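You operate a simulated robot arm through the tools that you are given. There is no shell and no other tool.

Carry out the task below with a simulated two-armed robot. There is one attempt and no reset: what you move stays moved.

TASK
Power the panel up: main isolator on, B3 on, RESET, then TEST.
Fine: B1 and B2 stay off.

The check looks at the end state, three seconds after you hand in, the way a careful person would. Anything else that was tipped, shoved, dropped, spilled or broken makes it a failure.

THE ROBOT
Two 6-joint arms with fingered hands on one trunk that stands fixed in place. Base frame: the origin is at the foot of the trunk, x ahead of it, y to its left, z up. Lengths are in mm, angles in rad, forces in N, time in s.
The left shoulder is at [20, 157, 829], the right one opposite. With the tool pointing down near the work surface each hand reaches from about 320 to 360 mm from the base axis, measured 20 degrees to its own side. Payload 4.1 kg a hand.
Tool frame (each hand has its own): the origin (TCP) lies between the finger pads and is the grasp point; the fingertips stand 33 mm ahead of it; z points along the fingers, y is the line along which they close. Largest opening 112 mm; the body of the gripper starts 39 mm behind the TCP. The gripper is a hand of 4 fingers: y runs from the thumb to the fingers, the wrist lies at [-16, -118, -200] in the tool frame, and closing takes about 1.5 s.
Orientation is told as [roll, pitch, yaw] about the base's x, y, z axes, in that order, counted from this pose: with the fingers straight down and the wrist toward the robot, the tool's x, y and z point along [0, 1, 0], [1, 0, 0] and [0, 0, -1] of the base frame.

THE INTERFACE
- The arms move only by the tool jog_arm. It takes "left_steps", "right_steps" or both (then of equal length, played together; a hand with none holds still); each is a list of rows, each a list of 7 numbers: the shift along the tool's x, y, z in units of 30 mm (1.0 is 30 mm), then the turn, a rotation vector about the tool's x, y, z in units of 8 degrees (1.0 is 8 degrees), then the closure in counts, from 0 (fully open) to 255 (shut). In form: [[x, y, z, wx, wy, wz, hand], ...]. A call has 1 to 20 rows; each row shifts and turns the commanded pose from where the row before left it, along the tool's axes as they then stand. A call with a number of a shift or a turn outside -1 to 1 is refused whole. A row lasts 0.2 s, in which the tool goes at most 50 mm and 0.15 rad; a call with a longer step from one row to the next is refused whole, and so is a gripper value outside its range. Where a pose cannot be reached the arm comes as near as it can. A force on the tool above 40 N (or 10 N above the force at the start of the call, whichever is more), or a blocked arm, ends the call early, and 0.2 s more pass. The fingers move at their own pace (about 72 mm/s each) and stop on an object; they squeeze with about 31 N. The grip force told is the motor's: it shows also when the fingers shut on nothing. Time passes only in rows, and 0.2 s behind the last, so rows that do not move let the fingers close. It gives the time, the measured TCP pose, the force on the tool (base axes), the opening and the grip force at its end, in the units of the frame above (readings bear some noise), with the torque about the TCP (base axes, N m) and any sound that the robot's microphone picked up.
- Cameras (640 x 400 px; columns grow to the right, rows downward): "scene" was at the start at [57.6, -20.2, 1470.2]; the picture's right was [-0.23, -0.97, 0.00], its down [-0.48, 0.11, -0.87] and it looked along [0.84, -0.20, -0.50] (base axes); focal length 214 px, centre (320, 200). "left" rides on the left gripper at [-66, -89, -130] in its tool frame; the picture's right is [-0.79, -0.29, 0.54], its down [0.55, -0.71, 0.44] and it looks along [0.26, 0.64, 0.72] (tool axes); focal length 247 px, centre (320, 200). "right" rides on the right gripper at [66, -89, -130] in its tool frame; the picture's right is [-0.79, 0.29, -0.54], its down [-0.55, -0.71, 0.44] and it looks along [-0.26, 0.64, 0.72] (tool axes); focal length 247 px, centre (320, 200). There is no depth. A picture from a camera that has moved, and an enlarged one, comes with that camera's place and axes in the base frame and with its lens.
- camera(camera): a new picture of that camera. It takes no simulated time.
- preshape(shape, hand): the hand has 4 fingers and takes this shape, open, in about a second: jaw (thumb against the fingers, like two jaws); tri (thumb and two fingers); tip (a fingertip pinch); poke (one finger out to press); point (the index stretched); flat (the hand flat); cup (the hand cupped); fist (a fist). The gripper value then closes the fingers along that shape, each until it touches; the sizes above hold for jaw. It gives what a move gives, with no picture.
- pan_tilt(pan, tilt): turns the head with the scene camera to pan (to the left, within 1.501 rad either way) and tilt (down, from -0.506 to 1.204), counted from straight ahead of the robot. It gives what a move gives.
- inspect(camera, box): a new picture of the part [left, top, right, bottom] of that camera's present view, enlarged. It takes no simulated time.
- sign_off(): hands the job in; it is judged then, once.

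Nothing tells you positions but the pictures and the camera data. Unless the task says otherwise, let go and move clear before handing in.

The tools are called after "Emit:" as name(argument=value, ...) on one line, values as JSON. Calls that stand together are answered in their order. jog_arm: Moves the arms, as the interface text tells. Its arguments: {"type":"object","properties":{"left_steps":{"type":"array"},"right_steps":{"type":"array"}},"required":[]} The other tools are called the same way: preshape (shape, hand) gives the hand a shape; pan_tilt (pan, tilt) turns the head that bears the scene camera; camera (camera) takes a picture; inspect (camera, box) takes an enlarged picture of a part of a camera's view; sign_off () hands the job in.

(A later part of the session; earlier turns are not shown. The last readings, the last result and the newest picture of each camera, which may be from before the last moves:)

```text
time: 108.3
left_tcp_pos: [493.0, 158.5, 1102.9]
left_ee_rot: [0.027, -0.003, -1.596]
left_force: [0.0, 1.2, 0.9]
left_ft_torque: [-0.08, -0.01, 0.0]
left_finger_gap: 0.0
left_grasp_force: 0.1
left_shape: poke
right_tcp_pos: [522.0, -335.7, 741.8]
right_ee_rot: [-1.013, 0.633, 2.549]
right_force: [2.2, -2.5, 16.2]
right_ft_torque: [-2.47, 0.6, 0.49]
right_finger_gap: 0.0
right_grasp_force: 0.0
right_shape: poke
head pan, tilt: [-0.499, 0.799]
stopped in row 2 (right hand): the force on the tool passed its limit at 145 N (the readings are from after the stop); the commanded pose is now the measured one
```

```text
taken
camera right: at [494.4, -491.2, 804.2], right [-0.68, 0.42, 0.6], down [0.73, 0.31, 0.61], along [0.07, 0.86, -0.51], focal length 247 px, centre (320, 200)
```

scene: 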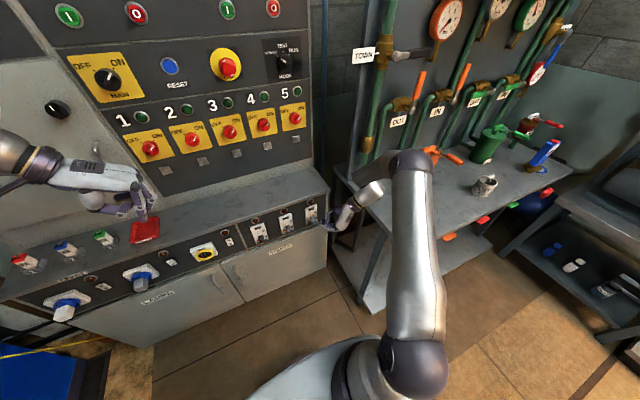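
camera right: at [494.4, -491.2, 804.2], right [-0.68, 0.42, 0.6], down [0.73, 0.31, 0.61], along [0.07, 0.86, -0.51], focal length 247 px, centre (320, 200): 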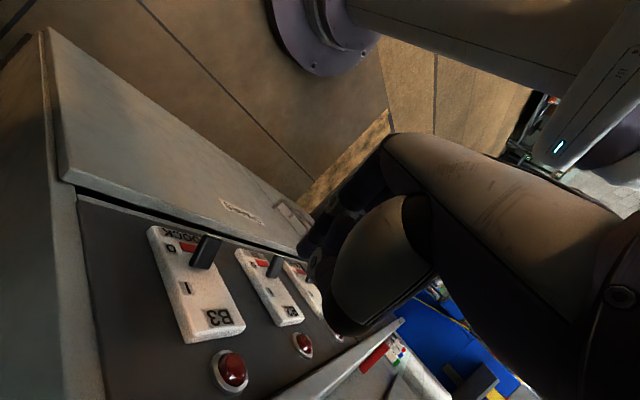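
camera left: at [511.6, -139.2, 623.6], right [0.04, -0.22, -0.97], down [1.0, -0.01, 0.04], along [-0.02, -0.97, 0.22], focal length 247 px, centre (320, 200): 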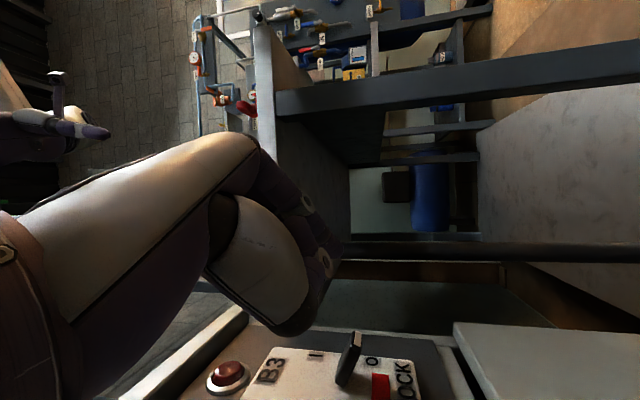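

The right forearm's camera mount touched the edge of the side table (it is higher than I thought). I lift straight back up and check that nothing on the table moved.

Emit:
jog_arm(right_steps=[[-0.756, -0.613, -0.477, 0, 0, 0, 0], [-0.756, -0.613, -0.477, 0, 0, 0, 0], [-0.756, -0.613, -0.477, 0, 0, 0, 0]])

Emit:
pan_tilt(pan=-0.9, tilt=0.8)

Emit:
camera(camera="scene")

Emit:
camera(camera="right")

```text
time: 109.1
left_tcp_pos: [492.6, 158.5, 1103.3]
left_ee_rot: [0.025, -0.002, -1.598]
left_force: [0.4, 0.2, -0.2]
left_ft_torque: [0.03, -0.01, 0.03]
left_finger_gap: 0.0
left_grasp_force: 0.0
left_shape: poke
right_tcp_pos: [519.5, -334.1, 837.6]
right_ee_rot: [-1.011, 0.623, 2.546]
right_force: [0.4, -0.1, -0.3]
right_ft_torque: [-0.01, -0.01, 0.04]
right_finger_gap: 0.1
right_grasp_force: 0.1
right_shape: poke
head pan, tilt: [-0.499, 0.799]
```

```text
time: 110.0
left_tcp_pos: [493.2, 158.8, 1103.2]
left_ee_rot: [0.022, -0.001, -1.596]
left_force: [-0.1, -0.5, 0.7]
left_ft_torque: [0.0, -0.02, -0.01]
left_finger_gap: 0.0
left_grasp_force: 0.1
left_shape: poke
right_tcp_pos: [518.4, -334.4, 837.4]
right_ee_rot: [-1.012, 0.623, 2.547]
right_force: [-0.3, -0.3, 1.3]
right_ft_torque: [0.0, -0.02, 0.01]
right_finger_gap: 0.0
right_grasp_force: 0.0
right_shape: poke
head pan, tilt: [-0.901, 0.799]
```

```text
taken
```

scene: 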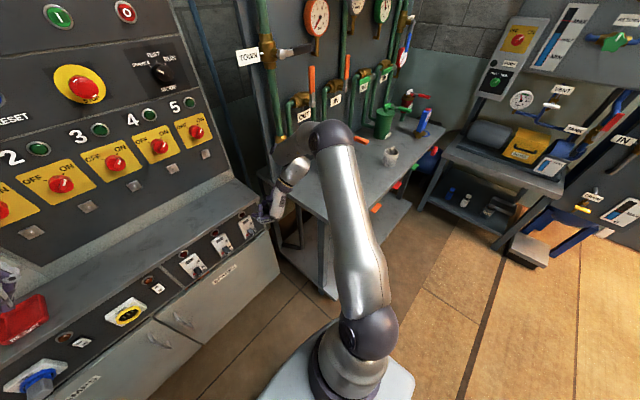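

```text
taken
camera right: at [491.8, -490.3, 899.3], right [-0.68, 0.41, 0.61], down [0.73, 0.3, 0.61], along [0.07, 0.86, -0.51], focal length 247 px, centre (320, 200)
```

right: 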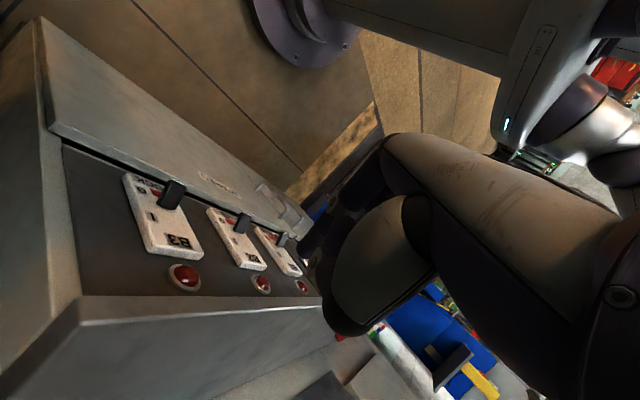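

The table top must be at z≈780 with its edge near y≈−500. I adjust the hand's tilt so the wrist and its camera stay left of that edge, then descend in small stages.

Emit:
jog_arm(right_steps=[[0, 0, 0, -0.128, 0.788, 0.452, 0], [0, 0, 0, -0.128, 0.788, 0.452, 0], [0, 0, 0, -0.128, 0.788, 0.452, 0]])

Emit:
pan_tilt(pan=-0.6, tilt=0.85)

Emit:
camera(camera="right")

Emit:
camera(camera="scene")

```text
time: 110.8
left_tcp_pos: [493.5, 158.2, 1102.6]
left_ee_rot: [0.027, -0.001, -1.596]
left_force: [0.0, -0.6, 0.0]
left_ft_torque: [0.0, 0.02, -0.01]
left_finger_gap: 0.0
left_grasp_force: 0.1
left_shape: poke
right_tcp_pos: [519.1, -334.0, 837.0]
right_ee_rot: [-0.726, 0.444, 2.453]
right_force: [0.0, -0.6, -0.8]
right_ft_torque: [0.04, 0.01, 0.01]
right_finger_gap: 0.1
right_grasp_force: 0.1
right_shape: poke
head pan, tilt: [-0.901, 0.799]
```

```text
time: 111.6
left_tcp_pos: [493.3, 159.2, 1103.2]
left_ee_rot: [0.023, -0.002, -1.599]
left_force: [0.2, -0.7, 0.1]
left_ft_torque: [-0.04, 0.02, 0.0]
left_finger_gap: 0.0
left_grasp_force: 0.0
left_shape: poke
right_tcp_pos: [518.5, -333.3, 837.7]
right_ee_rot: [-0.729, 0.446, 2.455]
right_force: [0.9, -0.2, -0.3]
right_ft_torque: [0.0, 0.01, 0.05]
right_finger_gap: 0.2
right_grasp_force: 0.1
right_shape: poke
head pan, tilt: [-0.6, 0.85]
```

```text
taken
camera right: at [477.6, -474.7, 923.0], right [-0.36, 0.6, 0.72], down [0.93, 0.15, 0.35], along [0.1, 0.79, -0.61], focal length 247 px, centre (320, 200)
```

right: 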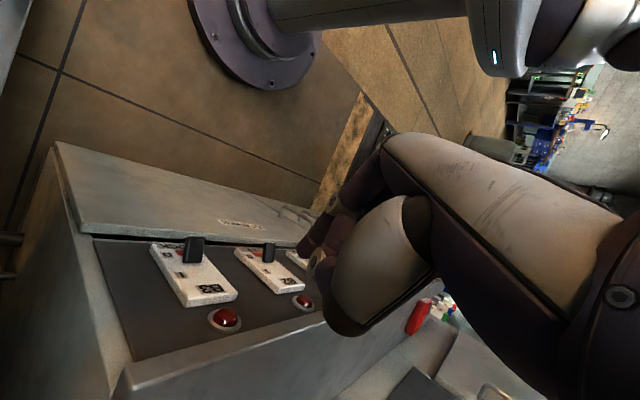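

```text
taken
```

scene: 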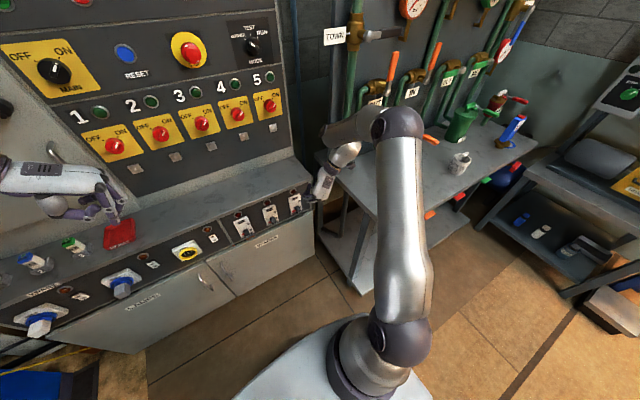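

Emit:
jog_arm(right_steps=[[-0.4, 0.13, 0.28, 0, 0, 0, 0], [0.599, 0.429, 0.674, 0, 0, 0, 0], [0.599, 0.429, 0.674, 0, 0, 0, 0]])

Emit:
jog_arm(right_steps=[[0.3, 0.215, 0.337, 0, 0, 0, 0], [0.3, 0.215, 0.337, 0, 0, 0, 0], [0.3, 0.215, 0.337, 0, 0, 0, 0]])

Emit:
inspect(camera="scene", box=[250, 100, 450, 300])

```text
time: 112.4
left_tcp_pos: [492.0, 159.2, 1101.9]
left_ee_rot: [0.024, -0.002, -1.597]
left_force: [0.1, 0.0, 0.5]
left_ft_torque: [-0.02, -0.01, 0.03]
left_finger_gap: 0.0
left_grasp_force: 0.0
left_shape: poke
right_tcp_pos: [524.5, -319.2, 777.5]
right_ee_rot: [-0.729, 0.446, 2.455]
right_force: [-0.1, 0.3, 0.3]
right_ft_torque: [-0.01, 0.0, -0.01]
right_finger_gap: 0.0
right_grasp_force: 0.1
right_shape: poke
head pan, tilt: [-0.6, 0.85]
```

```text
time: 113.2
left_tcp_pos: [492.2, 159.2, 1102.5]
left_ee_rot: [0.027, -0.002, -1.598]
left_force: [0.5, 0.8, 0.5]
left_ft_torque: [-0.02, 0.0, -0.01]
left_finger_gap: 0.3
left_grasp_force: 0.1
left_shape: poke
right_tcp_pos: [525.8, -320.9, 732.8]
right_ee_rot: [-0.729, 0.445, 2.455]
right_force: [0.2, 0.5, 0.1]
right_ft_torque: [0.02, -0.01, 0.0]
right_finger_gap: 0.0
right_grasp_force: 0.1
right_shape: poke
head pan, tilt: [-0.6, 0.85]
```

```text
2.00 times, centred on (350, 200) of scene
camera zoom: at [33.9, -43.6, 1442.1], right [-0.56, -0.83, 0.0], down [-0.62, 0.42, -0.66], along [0.54, -0.37, -0.75], focal length 429 px, centre (260, 200)
```

zoom: 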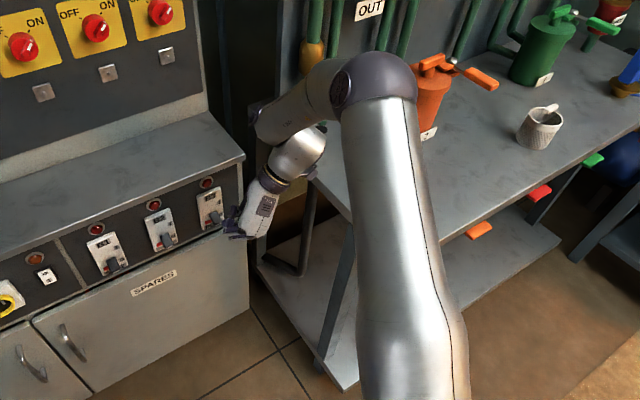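

Emit:
jog_arm(right_steps=[[0.2, 0.143, 0.225, 0, 0, 0, 0], [0.2, 0.143, 0.225, 0, 0, 0, 0], [0.2, 0.143, 0.225, 0, 0, 0, 0], [0.2, 0.143, 0.225, 0, 0, 0, 0]])

Emit:
inspect(camera="scene", box=[280, 140, 380, 240])

Emit:
camera(camera="right")

```text
time: 114.2
left_tcp_pos: [492.8, 158.9, 1101.8]
left_ee_rot: [0.026, -0.001, -1.599]
left_force: [0.7, 0.7, -1.0]
left_ft_torque: [0.03, 0.01, -0.01]
left_finger_gap: 0.1
left_grasp_force: 0.1
left_shape: poke
right_tcp_pos: [524.8, -319.1, 691.5]
right_ee_rot: [-0.73, 0.445, 2.454]
right_force: [-0.1, 0.5, 0.1]
right_ft_torque: [-0.01, 0.01, 0.0]
right_finger_gap: 0.0
right_grasp_force: 0.1
right_shape: poke
head pan, tilt: [-0.6, 0.85]
```

```text
4.00 times, centred on (330, 190) of scene
camera zoom: at [34.0, -43.6, 1442.1], right [-0.56, -0.83, 0.0], down [-0.62, 0.42, -0.66], along [0.54, -0.37, -0.75], focal length 858 px, centre (280, 240)
```

zoom: 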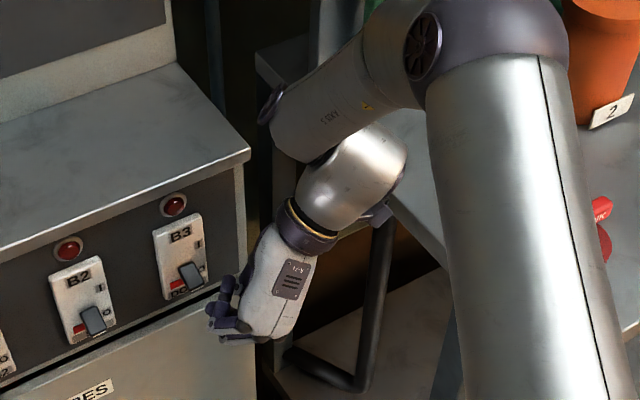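

```text
taken
camera right: at [483.3, -459.9, 778.0], right [-0.36, 0.6, 0.72], down [0.93, 0.15, 0.35], along [0.1, 0.79, -0.61], focal length 247 px, centre (320, 200)
```

right: 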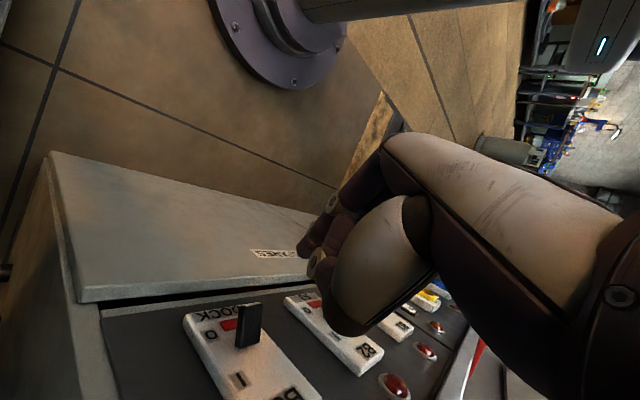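

Emit:
jog_arm(right_steps=[[0.2, 0.143, 0.225, 0, 0, 0, 0], [0.2, 0.143, 0.225, 0, 0, 0, 0], [0.2, 0.143, 0.225, 0, 0, 0, 0]])

Emit:
jog_arm(right_steps=[[0.2, 0.143, 0.225, 0, 0, 0, 0], [0.2, 0.143, 0.225, 0, 0, 0, 0], [0.2, 0.143, 0.225, 0, 0, 0, 0], [0.2, 0.143, 0.225, 0, 0, 0, 0]])

Emit:
inspect(camera="scene", box=[280, 140, 380, 240])

Emit:
camera(camera="right")

```text
time: 115.0
left_tcp_pos: [492.4, 158.6, 1103.1]
left_ee_rot: [0.026, -0.002, -1.597]
left_force: [0.1, -0.7, -0.2]
left_ft_torque: [0.01, 0.01, -0.01]
left_finger_gap: 0.0
left_grasp_force: 0.1
left_shape: poke
right_tcp_pos: [524.7, -319.3, 661.8]
right_ee_rot: [-0.729, 0.446, 2.452]
right_force: [0.3, -0.1, -0.2]
right_ft_torque: [-0.03, 0.0, 0.03]
right_finger_gap: 0.2
right_grasp_force: 0.2
right_shape: poke
head pan, tilt: [-0.6, 0.85]
```

```text
time: 116.0
left_tcp_pos: [492.3, 158.8, 1102.6]
left_ee_rot: [0.026, -0.001, -1.597]
left_force: [0.3, -0.3, 0.1]
left_ft_torque: [0.03, 0.02, -0.01]
left_finger_gap: 0.1
left_grasp_force: 0.0
left_shape: poke
right_tcp_pos: [525.4, -318.4, 621.2]
right_ee_rot: [-0.731, 0.444, 2.454]
right_force: [0.7, -0.5, -0.6]
right_ft_torque: [-0.02, 0.0, 0.0]
right_finger_gap: 0.0
right_grasp_force: 0.1
right_shape: poke
head pan, tilt: [-0.6, 0.85]
```

```text
4.00 times, centred on (330, 190) of scene
camera zoom: at [34.0, -43.6, 1442.1], right [-0.56, -0.83, 0.0], down [-0.62, 0.42, -0.66], along [0.54, -0.37, -0.75], focal length 858 px, centre (280, 240)
```

zoom: 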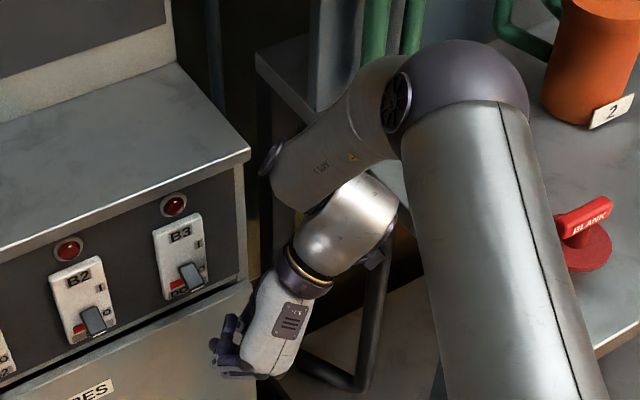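

```text
taken
camera right: at [484.3, -459.7, 707.8], right [-0.36, 0.6, 0.72], down [0.93, 0.15, 0.35], along [0.1, 0.79, -0.61], focal length 247 px, centre (320, 200)
```

right: 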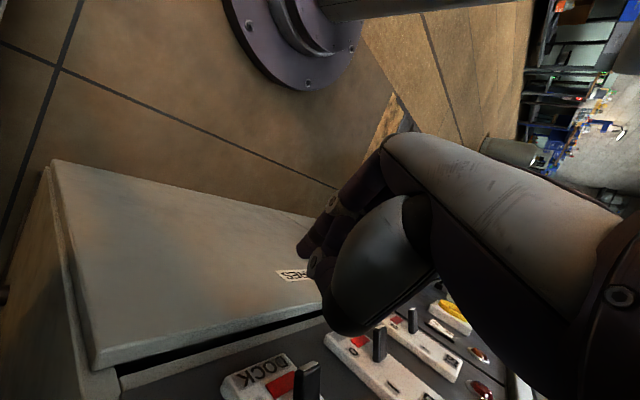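

Emit:
inspect(camera="right", box=[220, 180, 460, 400])

```text
1.82 times, centred on (340, 290) of right
camera zoom: at [484.3, -459.7, 707.8], right [-0.36, 0.6, 0.72], down [0.93, 0.15, 0.35], along [0.1, 0.79, -0.61], focal length 449 px, centre (284, 36)
```

zoom: 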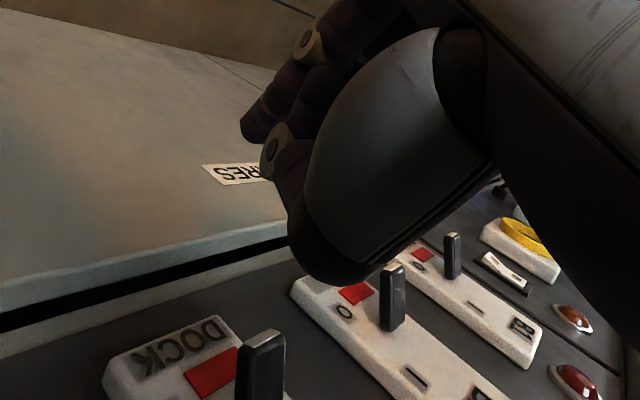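

The right fingertip is at ≈(545, −306, 598), below B3's lever and clear of the table. To judge the thumb's clearance I bring the left hand's camera over to look at it from the left.

Emit:
jog_arm(left_steps=[[0, 0.9, 0.9, 0, 0, 0, 0], [0, 0.9, 0.9, 0, 0, 0, 0], [0, 0.9, 0.9, 0, 0, 0, 0], [0, 0.9, 0.9, 0, 0, 0, 0], [0, 0.9, 0.9, 0, 0, 0, 0], [0, 0.9, 0.9, 0, 0, 0, 0], [0, 0.9, 0.9, 0, 0, 0, 0]])

Emit:
camera(camera="left")

```text
time: 117.6
left_tcp_pos: [492.1, -30.9, 913.4]
left_ee_rot: [0.027, 0.0, -1.597]
left_force: [-0.2, 0.6, -0.1]
left_ft_torque: [0.01, -0.03, 0.01]
left_finger_gap: 0.3
left_grasp_force: 0.1
left_shape: poke
right_tcp_pos: [525.7, -319.3, 622.4]
right_ee_rot: [-0.728, 0.446, 2.454]
right_force: [-0.2, 0.4, -1.1]
right_ft_torque: [0.0, 0.01, -0.01]
right_finger_gap: 0.0
right_grasp_force: 0.1
right_shape: poke
head pan, tilt: [-0.6, 0.85]
```

```text
taken
camera left: at [426.9, 60.3, 1040.9], right [-0.77, 0.31, -0.56], down [0.58, 0.69, -0.42], along [0.26, -0.65, -0.71], focal length 247 px, centre (320, 200)
```

left: 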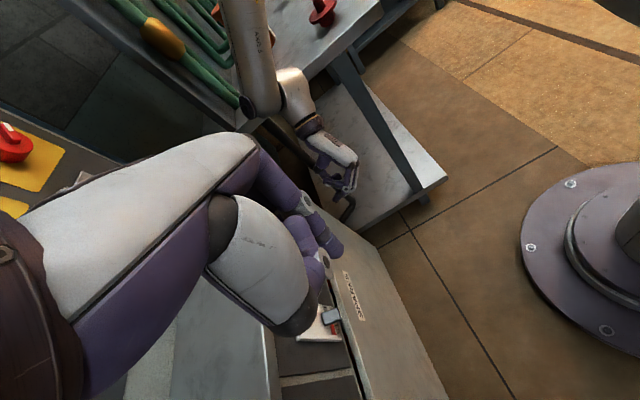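

Emit:
jog_arm(left_steps=[[1, 0, -0.3, 0, 0, 0, 0], [1, 0, -0.3, 0, 0, 0, 0], [1, 0, -0.3, 0, 0, 0, 0]])

Emit:
camera(camera="left")

Emit:
inspect(camera="left", box=[300, 100, 460, 240])

```text
time: 118.4
left_tcp_pos: [581.7, -31.3, 943.1]
left_ee_rot: [0.024, -0.001, -1.598]
left_force: [0.5, 0.4, 0.3]
left_ft_torque: [-0.01, -0.01, 0.02]
left_finger_gap: 0.1
left_grasp_force: 0.1
left_shape: poke
right_tcp_pos: [525.5, -319.3, 622.5]
right_ee_rot: [-0.73, 0.446, 2.455]
right_force: [0.1, 0.5, 0.4]
right_ft_torque: [0.0, 0.01, 0.0]
right_finger_gap: 0.0
right_grasp_force: 0.0
right_shape: poke
head pan, tilt: [-0.6, 0.85]
```

```text
taken
camera left: at [515.5, 58.6, 1071.0], right [-0.77, 0.31, -0.56], down [0.58, 0.69, -0.42], along [0.26, -0.65, -0.71], focal length 247 px, centre (320, 200)
```

left: 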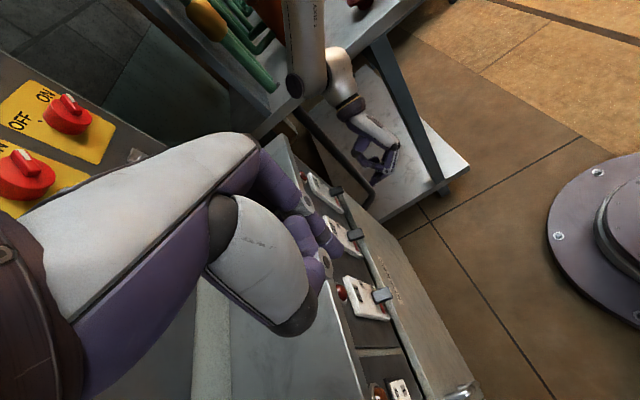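

```text
2.86 times, centred on (380, 170) of left
camera zoom: at [515.5, 58.6, 1071.0], right [-0.77, 0.31, -0.56], down [0.58, 0.69, -0.42], along [0.26, -0.65, -0.71], focal length 706 px, centre (149, 286)
```

zoom: 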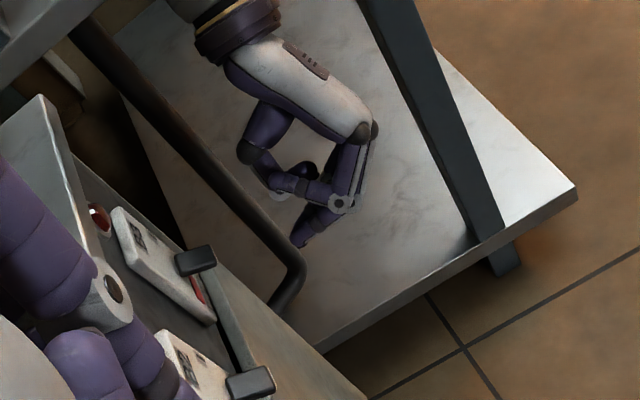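

That view is very useful: the thumb would meet the lever first in this attitude. Rolling the hand so the finger hooks under the lever from the right (finger below, thumb well above) clears it; I do that roll here, in the clear.

Emit:
jog_arm(right_steps=[[0, 0, 0, -0.107, -0.427, -0.79, 0], [0, 0, 0, -0.107, -0.427, -0.79, 0], [0, 0, 0, -0.107, -0.427, -0.79, 0], [0, 0, 0, -0.107, -0.427, -0.79, 0], [0, 0, 0, -0.107, -0.427, -0.79, 0], [0, 0, 0, -0.107, -0.427, -0.79, 0], [0, 0, 0, -0.107, -0.427, -0.79, 0]])

Emit:
jog_arm(right_steps=[[0, 0, 0, -0.107, -0.427, -0.79, 0], [0, 0, 0, -0.107, -0.427, -0.79, 0], [0, 0, 0, -0.107, -0.427, -0.79, 0], [0, 0, 0, -0.107, -0.427, -0.79, 0], [0, 0, 0, -0.107, -0.427, -0.79, 0], [0, 0, 0, -0.107, -0.427, -0.79, 0]])

Emit:
inspect(camera="left", box=[300, 100, 460, 240])

Emit:
camera(camera="right")

```text
time: 120.0
left_tcp_pos: [581.5, -32.1, 941.6]
left_ee_rot: [0.023, -0.002, -1.597]
left_force: [0.6, -0.7, -0.5]
left_ft_torque: [0.01, -0.01, 0.0]
left_finger_gap: 0.0
left_grasp_force: 0.1
left_shape: poke
right_tcp_pos: [525.1, -320.1, 622.7]
right_ee_rot: [-0.62, 0.874, -2.986]
right_force: [0.6, -0.4, -0.8]
right_ft_torque: [-0.04, 0.0, -0.01]
right_finger_gap: 0.2
right_grasp_force: 0.0
right_shape: poke
head pan, tilt: [-0.6, 0.85]
```

```text
time: 121.4
left_tcp_pos: [581.3, -32.3, 942.0]
left_ee_rot: [0.025, -0.002, -1.596]
left_force: [0.7, -0.1, 0.3]
left_ft_torque: [0.0, 0.0, -0.02]
left_finger_gap: 0.0
left_grasp_force: 0.0
left_shape: poke
right_tcp_pos: [525.1, -319.9, 621.8]
right_ee_rot: [-0.016, 1.014, -1.827]
right_force: [0.2, -1.1, -0.2]
right_ft_torque: [0.01, 0.01, -0.01]
right_finger_gap: 0.3
right_grasp_force: 0.0
right_shape: poke
head pan, tilt: [-0.6, 0.85]
```

```text
2.86 times, centred on (380, 170) of left
camera zoom: at [515.5, 58.4, 1070.7], right [-0.77, 0.31, -0.56], down [0.58, 0.69, -0.42], along [0.26, -0.65, -0.71], focal length 706 px, centre (149, 286)
```

zoom: 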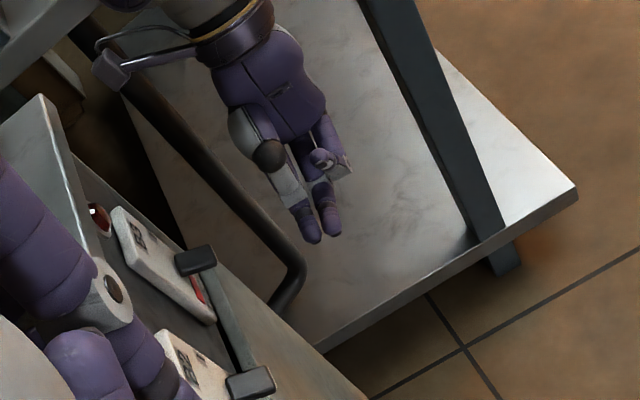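

```text
taken
camera right: at [575.3, -396.0, 764.8], right [-0.91, -0.4, 0.05], down [-0.36, 0.85, 0.38], along [-0.19, 0.33, -0.92], focal length 247 px, centre (320, 200)
```

right: 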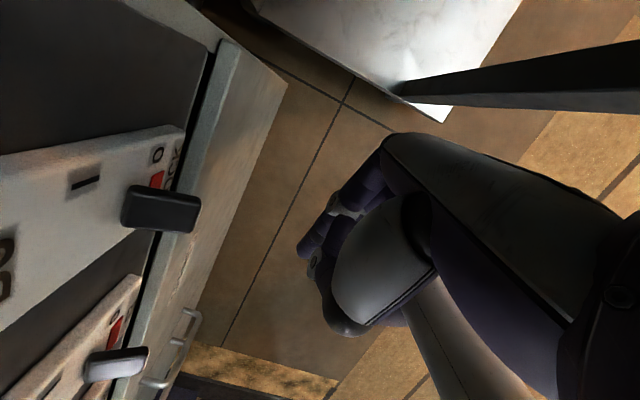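

The hook attitude is set, and the right camera shows the lever clearly: tip ≈(607, −319, 642). I advance the fingertip beneath it in two stages.

Emit:
jog_arm(right_steps=[[0.382, -0.057, 0.005, 0, 0, 0, 0], [0.382, -0.057, 0.005, 0, 0, 0, 0], [0.382, -0.057, 0.005, 0, 0, 0, 0], [0.382, -0.057, 0.005, 0, 0, 0, 0]])

Emit:
inspect(camera="left", box=[300, 100, 460, 240])

Emit:
camera(camera="right")

```text
time: 122.4
left_tcp_pos: [579.9, -32.3, 943.1]
left_ee_rot: [0.026, -0.002, -1.6]
left_force: [-0.6, -0.2, 0.4]
left_ft_torque: [0.0, -0.04, 0.0]
left_finger_gap: 0.0
left_grasp_force: 0.1
left_shape: poke
right_tcp_pos: [563.2, -325.8, 626.1]
right_ee_rot: [-0.034, 1.018, -1.838]
right_force: [-30.9, 4.7, 12.8]
right_ft_torque: [-1.86, -5.99, -2.43]
right_finger_gap: 0.0
right_grasp_force: 0.1
right_shape: poke
head pan, tilt: [-0.6, 0.85]
stopped in row 4 (right hand): the force on the tool passed its limit at 62 N (the readings are from after the stop); the commanded pose is now the measured one
```

```text
2.86 times, centred on (380, 170) of left
camera zoom: at [514.6, 58.2, 1071.0], right [-0.77, 0.31, -0.56], down [0.58, 0.69, -0.42], along [0.26, -0.65, -0.71], focal length 706 px, centre (149, 286)
```

zoom: 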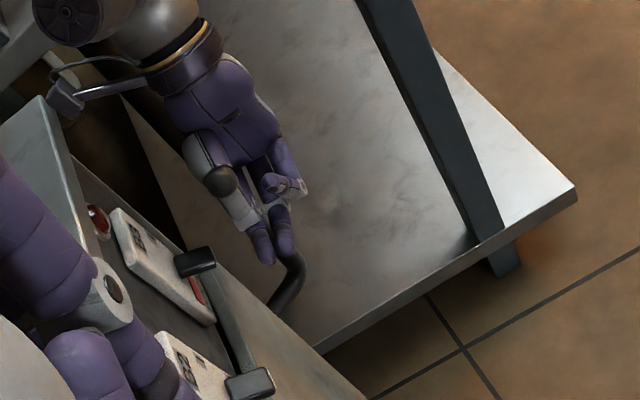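

```text
taken
camera right: at [615.1, -403.0, 768.3], right [-0.91, -0.4, 0.05], down [-0.35, 0.85, 0.39], along [-0.2, 0.33, -0.92], focal length 247 px, centre (320, 200)
```

right: 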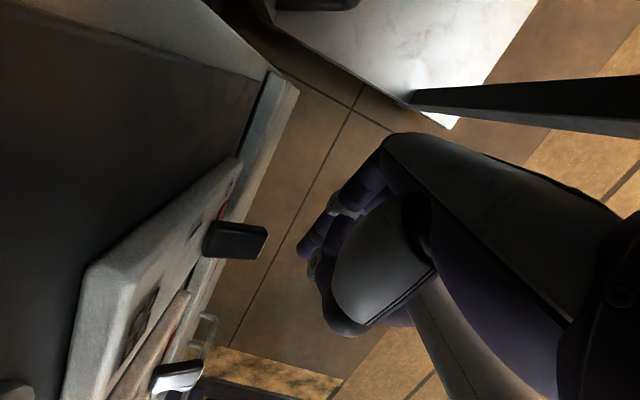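

The camera bracket caught the shelf's front-right corner (the cabinet's end is at y≈−405). I back off and turn the hand about 23° so the bracket sits to the right of that corner.

Emit:
jog_arm(right_steps=[[-0.73, 0.1, -0.15, 0, 0, 0, 0], [-0.73, 0.1, -0.15, 0, 0, 0, 0]])

Emit:
jog_arm(right_steps=[[0, 0, 0, 0.177, 0.546, 0.777, 0], [0, 0, 0, 0.177, 0.546, 0.777, 0], [0, 0, 0, 0.177, 0.546, 0.777, 0]])

Emit:
inspect(camera="left", box=[260, 60, 460, 240])

Emit:
camera(camera="right")

```text
time: 123.0
left_tcp_pos: [581.1, -31.4, 942.4]
left_ee_rot: [0.025, -0.002, -1.597]
left_force: [-0.2, 0.6, 0.7]
left_ft_torque: [-0.01, 0.0, 0.0]
left_finger_gap: 0.3
left_grasp_force: 0.1
left_shape: poke
right_tcp_pos: [521.3, -325.7, 623.7]
right_ee_rot: [-0.032, 1.017, -1.836]
right_force: [0.0, -0.1, -0.4]
right_ft_torque: [0.01, -0.02, 0.0]
right_finger_gap: 0.1
right_grasp_force: 0.0
right_shape: poke
head pan, tilt: [-0.6, 0.85]
```

```text
time: 123.8
left_tcp_pos: [580.0, -32.6, 942.6]
left_ee_rot: [0.025, -0.002, -1.597]
left_force: [-0.8, 0.3, 1.0]
left_ft_torque: [0.03, -0.02, 0.02]
left_finger_gap: 0.0
left_grasp_force: 0.0
left_shape: poke
right_tcp_pos: [520.6, -325.7, 626.0]
right_ee_rot: [-0.361, 1.027, -2.487]
right_force: [0.5, 0.3, 0.4]
right_ft_torque: [0.01, 0.01, -0.02]
right_finger_gap: 0.2
right_grasp_force: 0.1
right_shape: poke
head pan, tilt: [-0.6, 0.85]
```

```text
2.22 times, centred on (360, 150) of left
camera zoom: at [515.6, 58.5, 1070.6], right [-0.77, 0.31, -0.56], down [0.58, 0.69, -0.42], along [0.26, -0.65, -0.71], focal length 549 px, centre (231, 311)
```

zoom: 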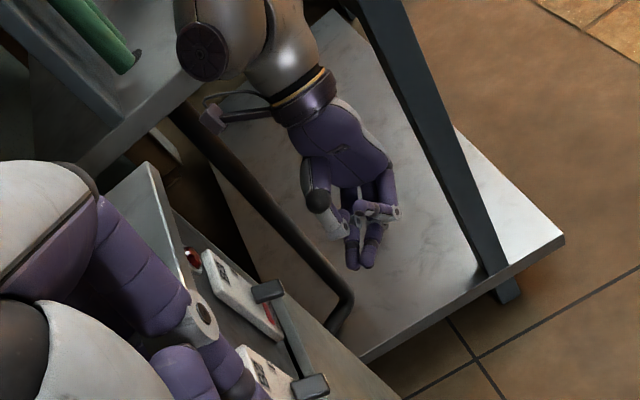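

```text
taken
camera right: at [555.7, -432.9, 752.1], right [-0.99, -0.06, 0.16], down [0.03, 0.87, 0.5], along [-0.17, 0.5, -0.85], focal length 247 px, centre (320, 200)
```

right: 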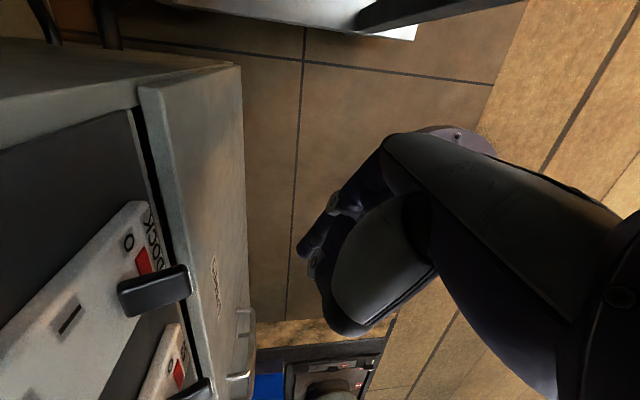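

Emit:
jog_arm(right_steps=[[0.435, -0.175, 0.1, 0, 0, 0, 0], [0.435, -0.175, 0.1, 0, 0, 0, 0], [0.435, -0.175, 0.1, 0, 0, 0, 0]])

Emit:
inspect(camera="left", box=[260, 60, 460, 240])

Emit:
camera(camera="right")

```text
time: 124.6
left_tcp_pos: [582.0, -31.4, 943.0]
left_ee_rot: [0.024, -0.002, -1.597]
left_force: [-0.5, 0.2, 0.3]
left_ft_torque: [-0.03, -0.02, 0.01]
left_finger_gap: 0.0
left_grasp_force: 0.1
left_shape: poke
right_tcp_pos: [562.0, -334.6, 627.7]
right_ee_rot: [-0.361, 1.029, -2.487]
right_force: [-0.3, -0.3, -1.1]
right_ft_torque: [0.0, 0.01, 0.03]
right_finger_gap: 0.0
right_grasp_force: 0.1
right_shape: poke
head pan, tilt: [-0.6, 0.85]
```

```text
2.22 times, centred on (360, 150) of left
camera zoom: at [515.5, 58.4, 1070.6], right [-0.77, 0.31, -0.56], down [0.58, 0.69, -0.42], along [0.26, -0.65, -0.71], focal length 549 px, centre (231, 311)
```

zoom: 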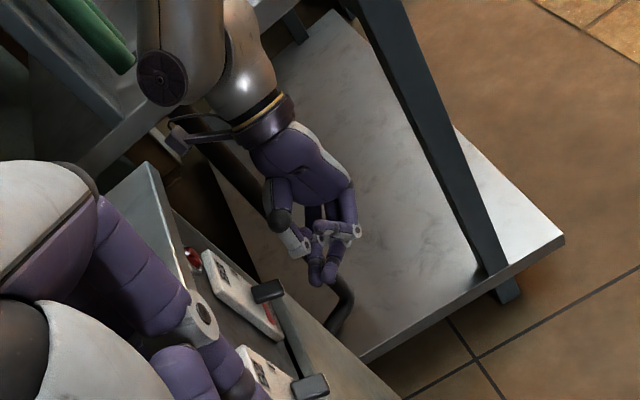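

```text
taken
camera right: at [597.8, -442.9, 754.4], right [-0.99, -0.06, 0.16], down [0.03, 0.87, 0.5], along [-0.17, 0.5, -0.85], focal length 247 px, centre (320, 200)
```

right: 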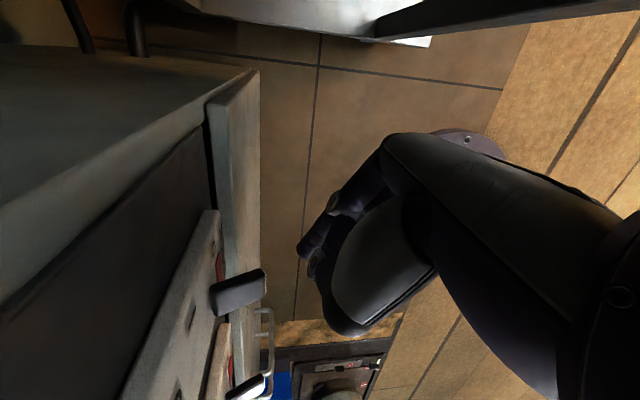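

Emit:
jog_arm(right_steps=[[0.435, -0.175, 0.1, 0, 0, 0, 0], [0.435, -0.175, 0.1, 0, 0, 0, 0]])

Emit:
inspect(camera="left", box=[260, 60, 460, 240])

Emit:
camera(camera="right")

```text
time: 125.2
left_tcp_pos: [581.4, -32.5, 942.9]
left_ee_rot: [0.024, -0.002, -1.597]
left_force: [-0.1, 0.2, 0.4]
left_ft_torque: [-0.01, -0.01, 0.03]
left_finger_gap: 0.1
left_grasp_force: 0.1
left_shape: poke
right_tcp_pos: [589.5, -341.8, 629.1]
right_ee_rot: [-0.359, 1.029, -2.485]
right_force: [-0.7, -0.7, 0.3]
right_ft_torque: [-0.02, -0.01, -0.01]
right_finger_gap: 0.0
right_grasp_force: 0.0
right_shape: poke
head pan, tilt: [-0.6, 0.85]
```

```text
2.22 times, centred on (360, 150) of left
camera zoom: at [515.5, 58.4, 1070.6], right [-0.77, 0.31, -0.56], down [0.58, 0.69, -0.42], along [0.26, -0.65, -0.71], focal length 549 px, centre (231, 311)
```

zoom: 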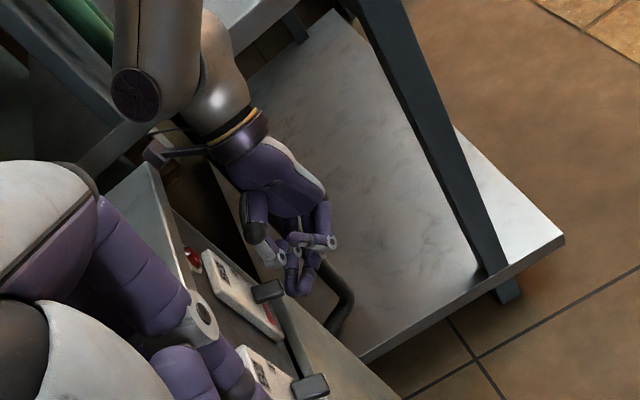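

```text
taken
camera right: at [625.8, -449.8, 755.7], right [-0.99, -0.06, 0.16], down [0.03, 0.87, 0.5], along [-0.17, 0.49, -0.85], focal length 247 px, centre (320, 200)
```

right: 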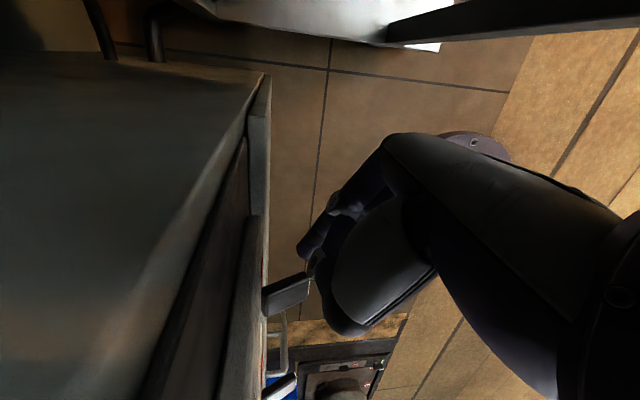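

Emit:
jog_arm(right_steps=[[0.19, -0.095, 0.098, 0, 0, 0, 0], [0.19, -0.095, 0.098, 0, 0, 0, 0]])

Emit:
inspect(camera="left", box=[300, 130, 420, 230])

Emit:
inspect(camera="right", box=[220, 200, 380, 330])

```text
time: 125.8
left_tcp_pos: [580.8, -32.1, 943.2]
left_ee_rot: [0.025, -0.002, -1.597]
left_force: [-0.5, -0.3, -0.1]
left_ft_torque: [0.01, -0.03, 0.01]
left_finger_gap: 0.0
left_grasp_force: 0.1
left_shape: poke
right_tcp_pos: [604.3, -341.8, 629.1]
right_ee_rot: [-0.36, 1.027, -2.486]
right_force: [0.3, 0.1, -0.5]
right_ft_torque: [0.03, 0.01, -0.02]
right_finger_gap: 0.2
right_grasp_force: 0.1
right_shape: poke
head pan, tilt: [-0.6, 0.85]
```

```text
4.00 times, centred on (360, 180) of left
camera zoom: at [515.5, 58.4, 1070.6], right [-0.77, 0.31, -0.56], down [0.58, 0.69, -0.42], along [0.26, -0.65, -0.71], focal length 988 px, centre (160, 280)
```

zoom: 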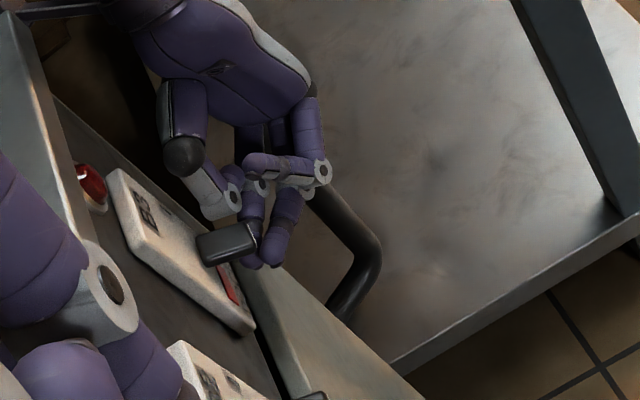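

```text
3.08 times, centred on (300, 265) of right
camera zoom: at [640.0, -449.3, 755.6], right [-0.99, -0.06, 0.16], down [0.03, 0.87, 0.5], along [-0.17, 0.5, -0.85], focal length 760 px, centre (382, 0)
```

zoom: 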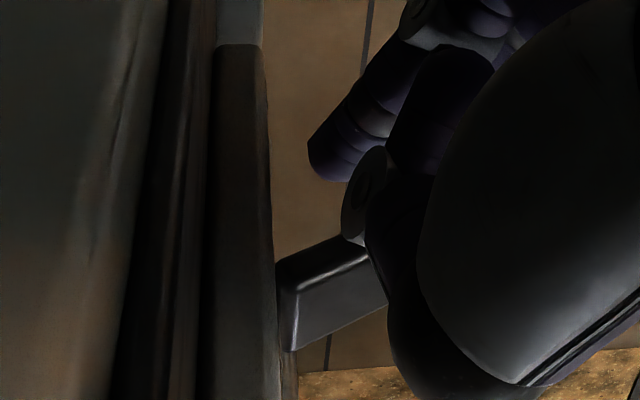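

The fingertip is under the B3 lever. Now I lift in small steps.

Emit:
jog_arm(right_steps=[[-0.037, -0.171, -0.097, 0, 0, 0, 0], [-0.037, -0.171, -0.097, 0, 0, 0, 0], [-0.037, -0.171, -0.097, 0, 0, 0, 0]])

Emit:
inspect(camera="left", box=[300, 130, 420, 230])

```text
time: 126.6
left_tcp_pos: [581.5, -31.9, 942.5]
left_ee_rot: [0.023, -0.002, -1.598]
left_force: [-0.5, -0.1, -0.4]
left_ft_torque: [0.0, 0.03, -0.01]
left_finger_gap: 0.1
left_grasp_force: 0.1
left_shape: poke
right_tcp_pos: [603.5, -341.8, 647.3]
right_ee_rot: [-0.361, 1.028, -2.487]
right_force: [-1.5, -0.2, -1.9]
right_ft_torque: [-0.07, 0.01, 0.04]
right_finger_gap: 0.2
right_grasp_force: 0.1
right_shape: poke
head pan, tilt: [-0.6, 0.85]
```

```text
4.00 times, centred on (360, 180) of left
camera zoom: at [515.6, 58.4, 1070.6], right [-0.77, 0.31, -0.56], down [0.58, 0.69, -0.42], along [0.26, -0.65, -0.71], focal length 988 px, centre (160, 280)
```

zoom: 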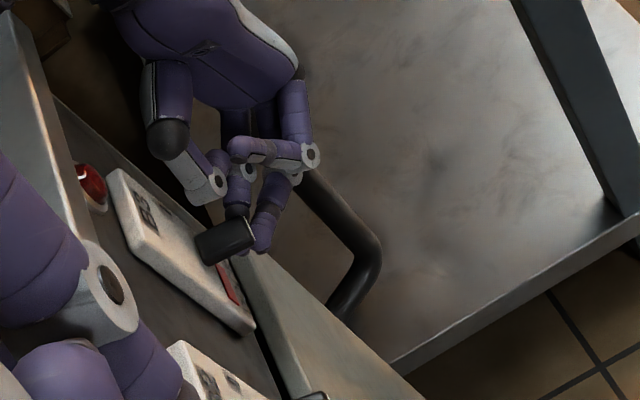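

Contact is just beginning. Continuing up.

Emit:
jog_arm(right_steps=[[-0.037, -0.171, -0.097, 0, 0, 0, 0], [-0.037, -0.171, -0.097, 0, 0, 0, 0], [-0.037, -0.171, -0.097, 0, 0, 0, 0]])

Emit:
inspect(camera="left", box=[300, 130, 420, 230])

Emit:
inspect(camera="right", box=[220, 200, 380, 330])

```text
time: 127.4
left_tcp_pos: [580.4, -32.1, 942.0]
left_ee_rot: [0.025, -0.001, -1.597]
left_force: [-0.5, -0.7, -0.4]
left_ft_torque: [-0.03, 0.01, -0.04]
left_finger_gap: 0.0
left_grasp_force: 0.1
left_shape: poke
right_tcp_pos: [604.6, -342.5, 664.3]
right_ee_rot: [-0.359, 1.029, -2.487]
right_force: [0.0, -0.7, -1.3]
right_ft_torque: [0.02, -0.02, -0.03]
right_finger_gap: 0.0
right_grasp_force: 0.1
right_shape: poke
head pan, tilt: [-0.6, 0.85]
```

```text
4.00 times, centred on (360, 180) of left
camera zoom: at [515.6, 58.4, 1070.6], right [-0.77, 0.31, -0.56], down [0.58, 0.69, -0.42], along [0.26, -0.65, -0.71], focal length 988 px, centre (160, 280)
```

zoom: 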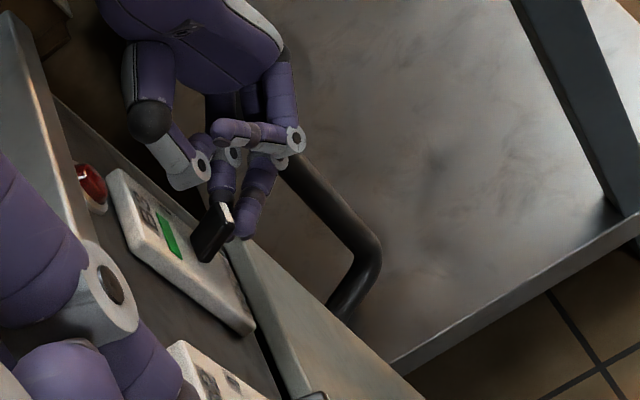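

```text
3.08 times, centred on (300, 265) of right
camera zoom: at [639.3, -449.5, 791.4], right [-0.99, -0.06, 0.16], down [0.03, 0.87, 0.5], along [-0.17, 0.49, -0.85], focal length 760 px, centre (382, 0)
```

zoom: 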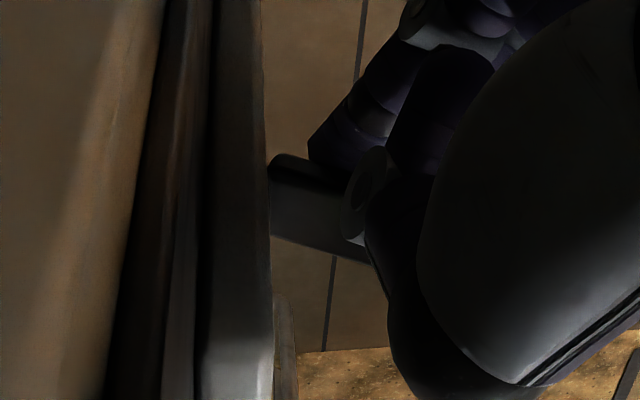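

B3 has flipped up and shows its green flag. I lower a touch and withdraw straight back.

Emit:
jog_arm(right_steps=[[0.04, 0.17, 0.1, 0, 0, 0, 0], [-0.38, 0.19, -0.196, 0, 0, 0, 0], [-0.38, 0.19, -0.196, 0, 0, 0, 0], [-0.57, 0.285, -0.294, 0, 0, 0, 0], [-0.57, 0.285, -0.294, 0, 0, 0, 0]])

Emit:
inspect(camera="left", box=[300, 130, 420, 230])

Emit:
inspect(camera="scene", box=[200, 160, 340, 280])

Emit:
camera(camera="right")

```text
time: 128.6
left_tcp_pos: [581.6, -32.1, 943.0]
left_ee_rot: [0.026, -0.002, -1.596]
left_force: [-0.2, -0.5, 1.1]
left_ft_torque: [0.0, 0.03, 0.0]
left_finger_gap: 0.0
left_grasp_force: 0.0
left_shape: poke
right_tcp_pos: [534.5, -343.8, 659.8]
right_ee_rot: [-0.359, 1.029, -2.485]
right_force: [0.9, -0.1, -0.2]
right_ft_torque: [0.0, -0.02, 0.05]
right_finger_gap: 0.0
right_grasp_force: 0.1
right_shape: poke
head pan, tilt: [-0.6, 0.85]
```

```text
4.00 times, centred on (360, 180) of left
camera zoom: at [515.7, 58.5, 1070.5], right [-0.77, 0.31, -0.56], down [0.58, 0.69, -0.42], along [0.26, -0.65, -0.71], focal length 988 px, centre (160, 280)
```

zoom: 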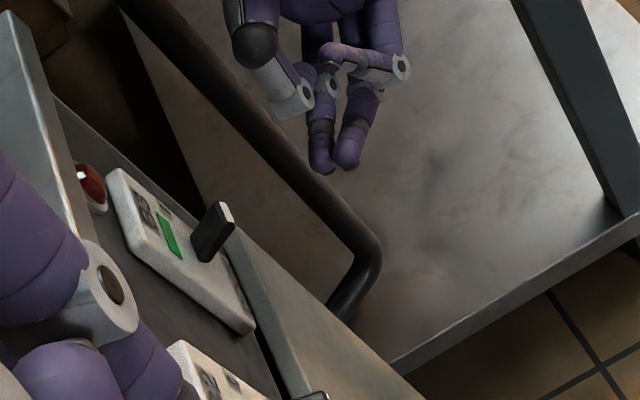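

```text
3.33 times, centred on (270, 220) of scene
camera zoom: at [34.2, -43.6, 1442.1], right [-0.56, -0.83, 0.0], down [-0.62, 0.42, -0.66], along [0.54, -0.37, -0.75], focal length 715 px, centre (487, 133)
```

zoom: 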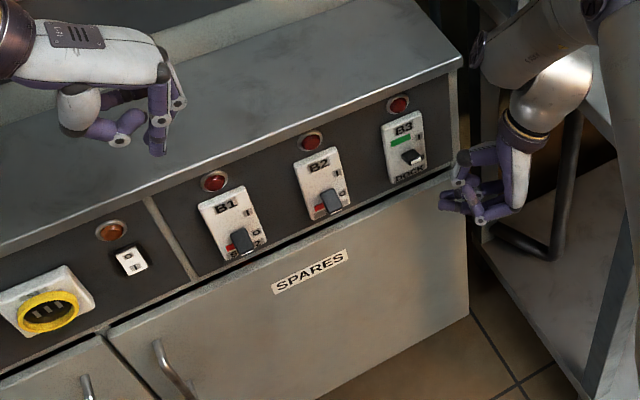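

```text
taken
camera right: at [569.8, -449.8, 785.6], right [-0.99, -0.06, 0.16], down [0.03, 0.87, 0.5], along [-0.17, 0.49, -0.85], focal length 247 px, centre (320, 200)
```

right: 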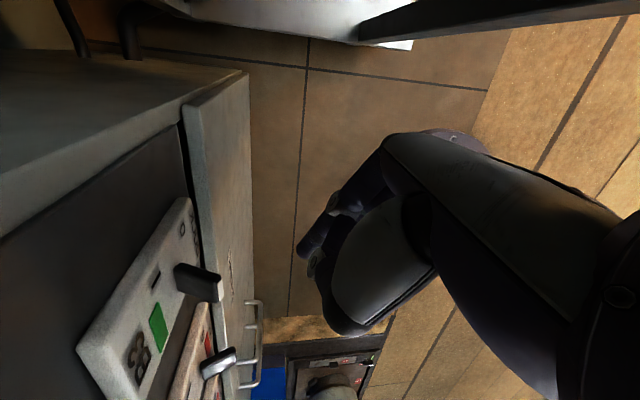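

B3 is on; B1 and B2 remain off. Next RESET with the left hand, retracing the approach that worked for MAIN.

Emit:
jog_arm(left_steps=[[-0.4, -0.75, -0.58, 0, 0, 0, 0], [-0.4, -0.75, -0.58, 0, 0, 0, 0], [-0.4, -0.75, -0.58, 0, 0, 0, 0], [-0.4, -0.75, -0.58, 0, 0, 0, 0], [-0.4, -0.75, -0.58, 0, 0, 0, 0], [-0.4, -0.75, -0.58, 0, 0, 0, 0], [-0.4, -0.75, -0.58, 0, 0, 0, 0], [-0.4, -0.75, -0.58, 0, 0, 0, 0]])

Emit:
jog_arm(left_steps=[[0.7, 0, 0, 0, 0.94, 0, 0], [0.7, 0, 0, 0, 0.94, 0, 0], [0.7, 0, 0, 0, 0.94, 0, 0], [0.7, 0, 0, 0, 0.94, 0, 0], [0.7, 0, 0, 0, 0.94, 0, 0], [0.7, 0, 0, 0, 0.94, 0, 0]])

```text
time: 130.4
left_tcp_pos: [487.3, 150.3, 1078.6]
left_ee_rot: [0.025, 0.0, -1.598]
left_force: [0.7, -0.2, 0.0]
left_ft_torque: [-0.01, 0.01, -0.02]
left_finger_gap: 0.1
left_grasp_force: 0.1
left_shape: poke
right_tcp_pos: [533.6, -342.6, 659.2]
right_ee_rot: [-0.36, 1.028, -2.488]
right_force: [0.9, -0.1, 0.0]
right_ft_torque: [0.01, 0.0, -0.02]
right_finger_gap: 0.0
right_grasp_force: 0.0
right_shape: poke
head pan, tilt: [-0.6, 0.85]
```

```text
time: 131.8
left_tcp_pos: [601.2, 147.2, 1122.2]
left_ee_rot: [0.812, 0.0, -1.597]
left_force: [0.8, 0.0, 1.0]
left_ft_torque: [-0.02, 0.01, 0.0]
left_finger_gap: 0.0
left_grasp_force: 0.1
left_shape: poke
right_tcp_pos: [533.9, -341.7, 659.7]
right_ee_rot: [-0.36, 1.027, -2.486]
right_force: [1.0, -0.7, -0.4]
right_ft_torque: [0.0, -0.04, 0.01]
right_finger_gap: 0.2
right_grasp_force: 0.1
right_shape: poke
head pan, tilt: [-0.6, 0.85]
```

Emit:
jog_arm(left_steps=[[0.857, 0.11, -0.07, 0, 0, 0, 0], [0.857, 0.11, -0.07, 0, 0, 0, 0], [0.857, 0.11, -0.07, 0, 0, 0, 0], [0.857, 0.11, -0.07, 0, 0, 0, 0], [0.857, 0.11, -0.07, 0, 0, 0, 0]])

Emit:
jog_arm(left_steps=[[0, 0, 0, 0, 0.8, 0, 0], [0, 0, 0, 0, 0.8, 0, 0], [0, 0, 0, 0, 0.8, 0, 0], [0, 0, 0, 0, 0.8, 0, 0]])

Emit:
pan_tilt(pan=0.0, tilt=0.35)

```text
time: 133.0
left_tcp_pos: [678.8, 129.4, 1221.4]
left_ee_rot: [0.81, -0.003, -1.598]
left_force: [-0.6, 0.9, 1.7]
left_ft_torque: [-0.03, -0.02, 0.03]
left_finger_gap: 0.0
left_grasp_force: 0.1
left_shape: poke
right_tcp_pos: [533.8, -342.2, 659.6]
right_ee_rot: [-0.357, 1.027, -2.485]
right_force: [0.2, 0.5, -0.1]
right_ft_torque: [-0.03, 0.02, -0.02]
right_finger_gap: 0.0
right_grasp_force: 0.0
right_shape: poke
head pan, tilt: [-0.6, 0.85]
```

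```text
time: 134.0
left_tcp_pos: [680.8, 129.4, 1221.6]
left_ee_rot: [1.261, 0.0, -1.595]
left_force: [0.6, -0.5, 0.5]
left_ft_torque: [-0.01, 0.02, 0.01]
left_finger_gap: 0.0
left_grasp_force: 0.0
left_shape: poke
right_tcp_pos: [534.3, -343.3, 659.1]
right_ee_rot: [-0.36, 1.029, -2.485]
right_force: [0.5, 0.3, 0.9]
right_ft_torque: [-0.01, 0.01, 0.05]
right_finger_gap: 0.1
right_grasp_force: 0.1
right_shape: poke
head pan, tilt: [-0.6, 0.85]
```

```text
time: 135.0
left_tcp_pos: [681.6, 129.0, 1222.7]
left_ee_rot: [1.26, -0.001, -1.597]
left_force: [-0.1, -0.2, 0.3]
left_ft_torque: [-0.01, 0.0, 0.0]
left_finger_gap: 0.0
left_grasp_force: 0.1
left_shape: poke
right_tcp_pos: [533.0, -341.7, 659.1]
right_ee_rot: [-0.361, 1.028, -2.484]
right_force: [-1.0, 0.3, 0.5]
right_ft_torque: [0.0, 0.02, 0.01]
right_finger_gap: 0.0
right_grasp_force: 0.0
right_shape: poke
head pan, tilt: [0.0, 0.351]
```

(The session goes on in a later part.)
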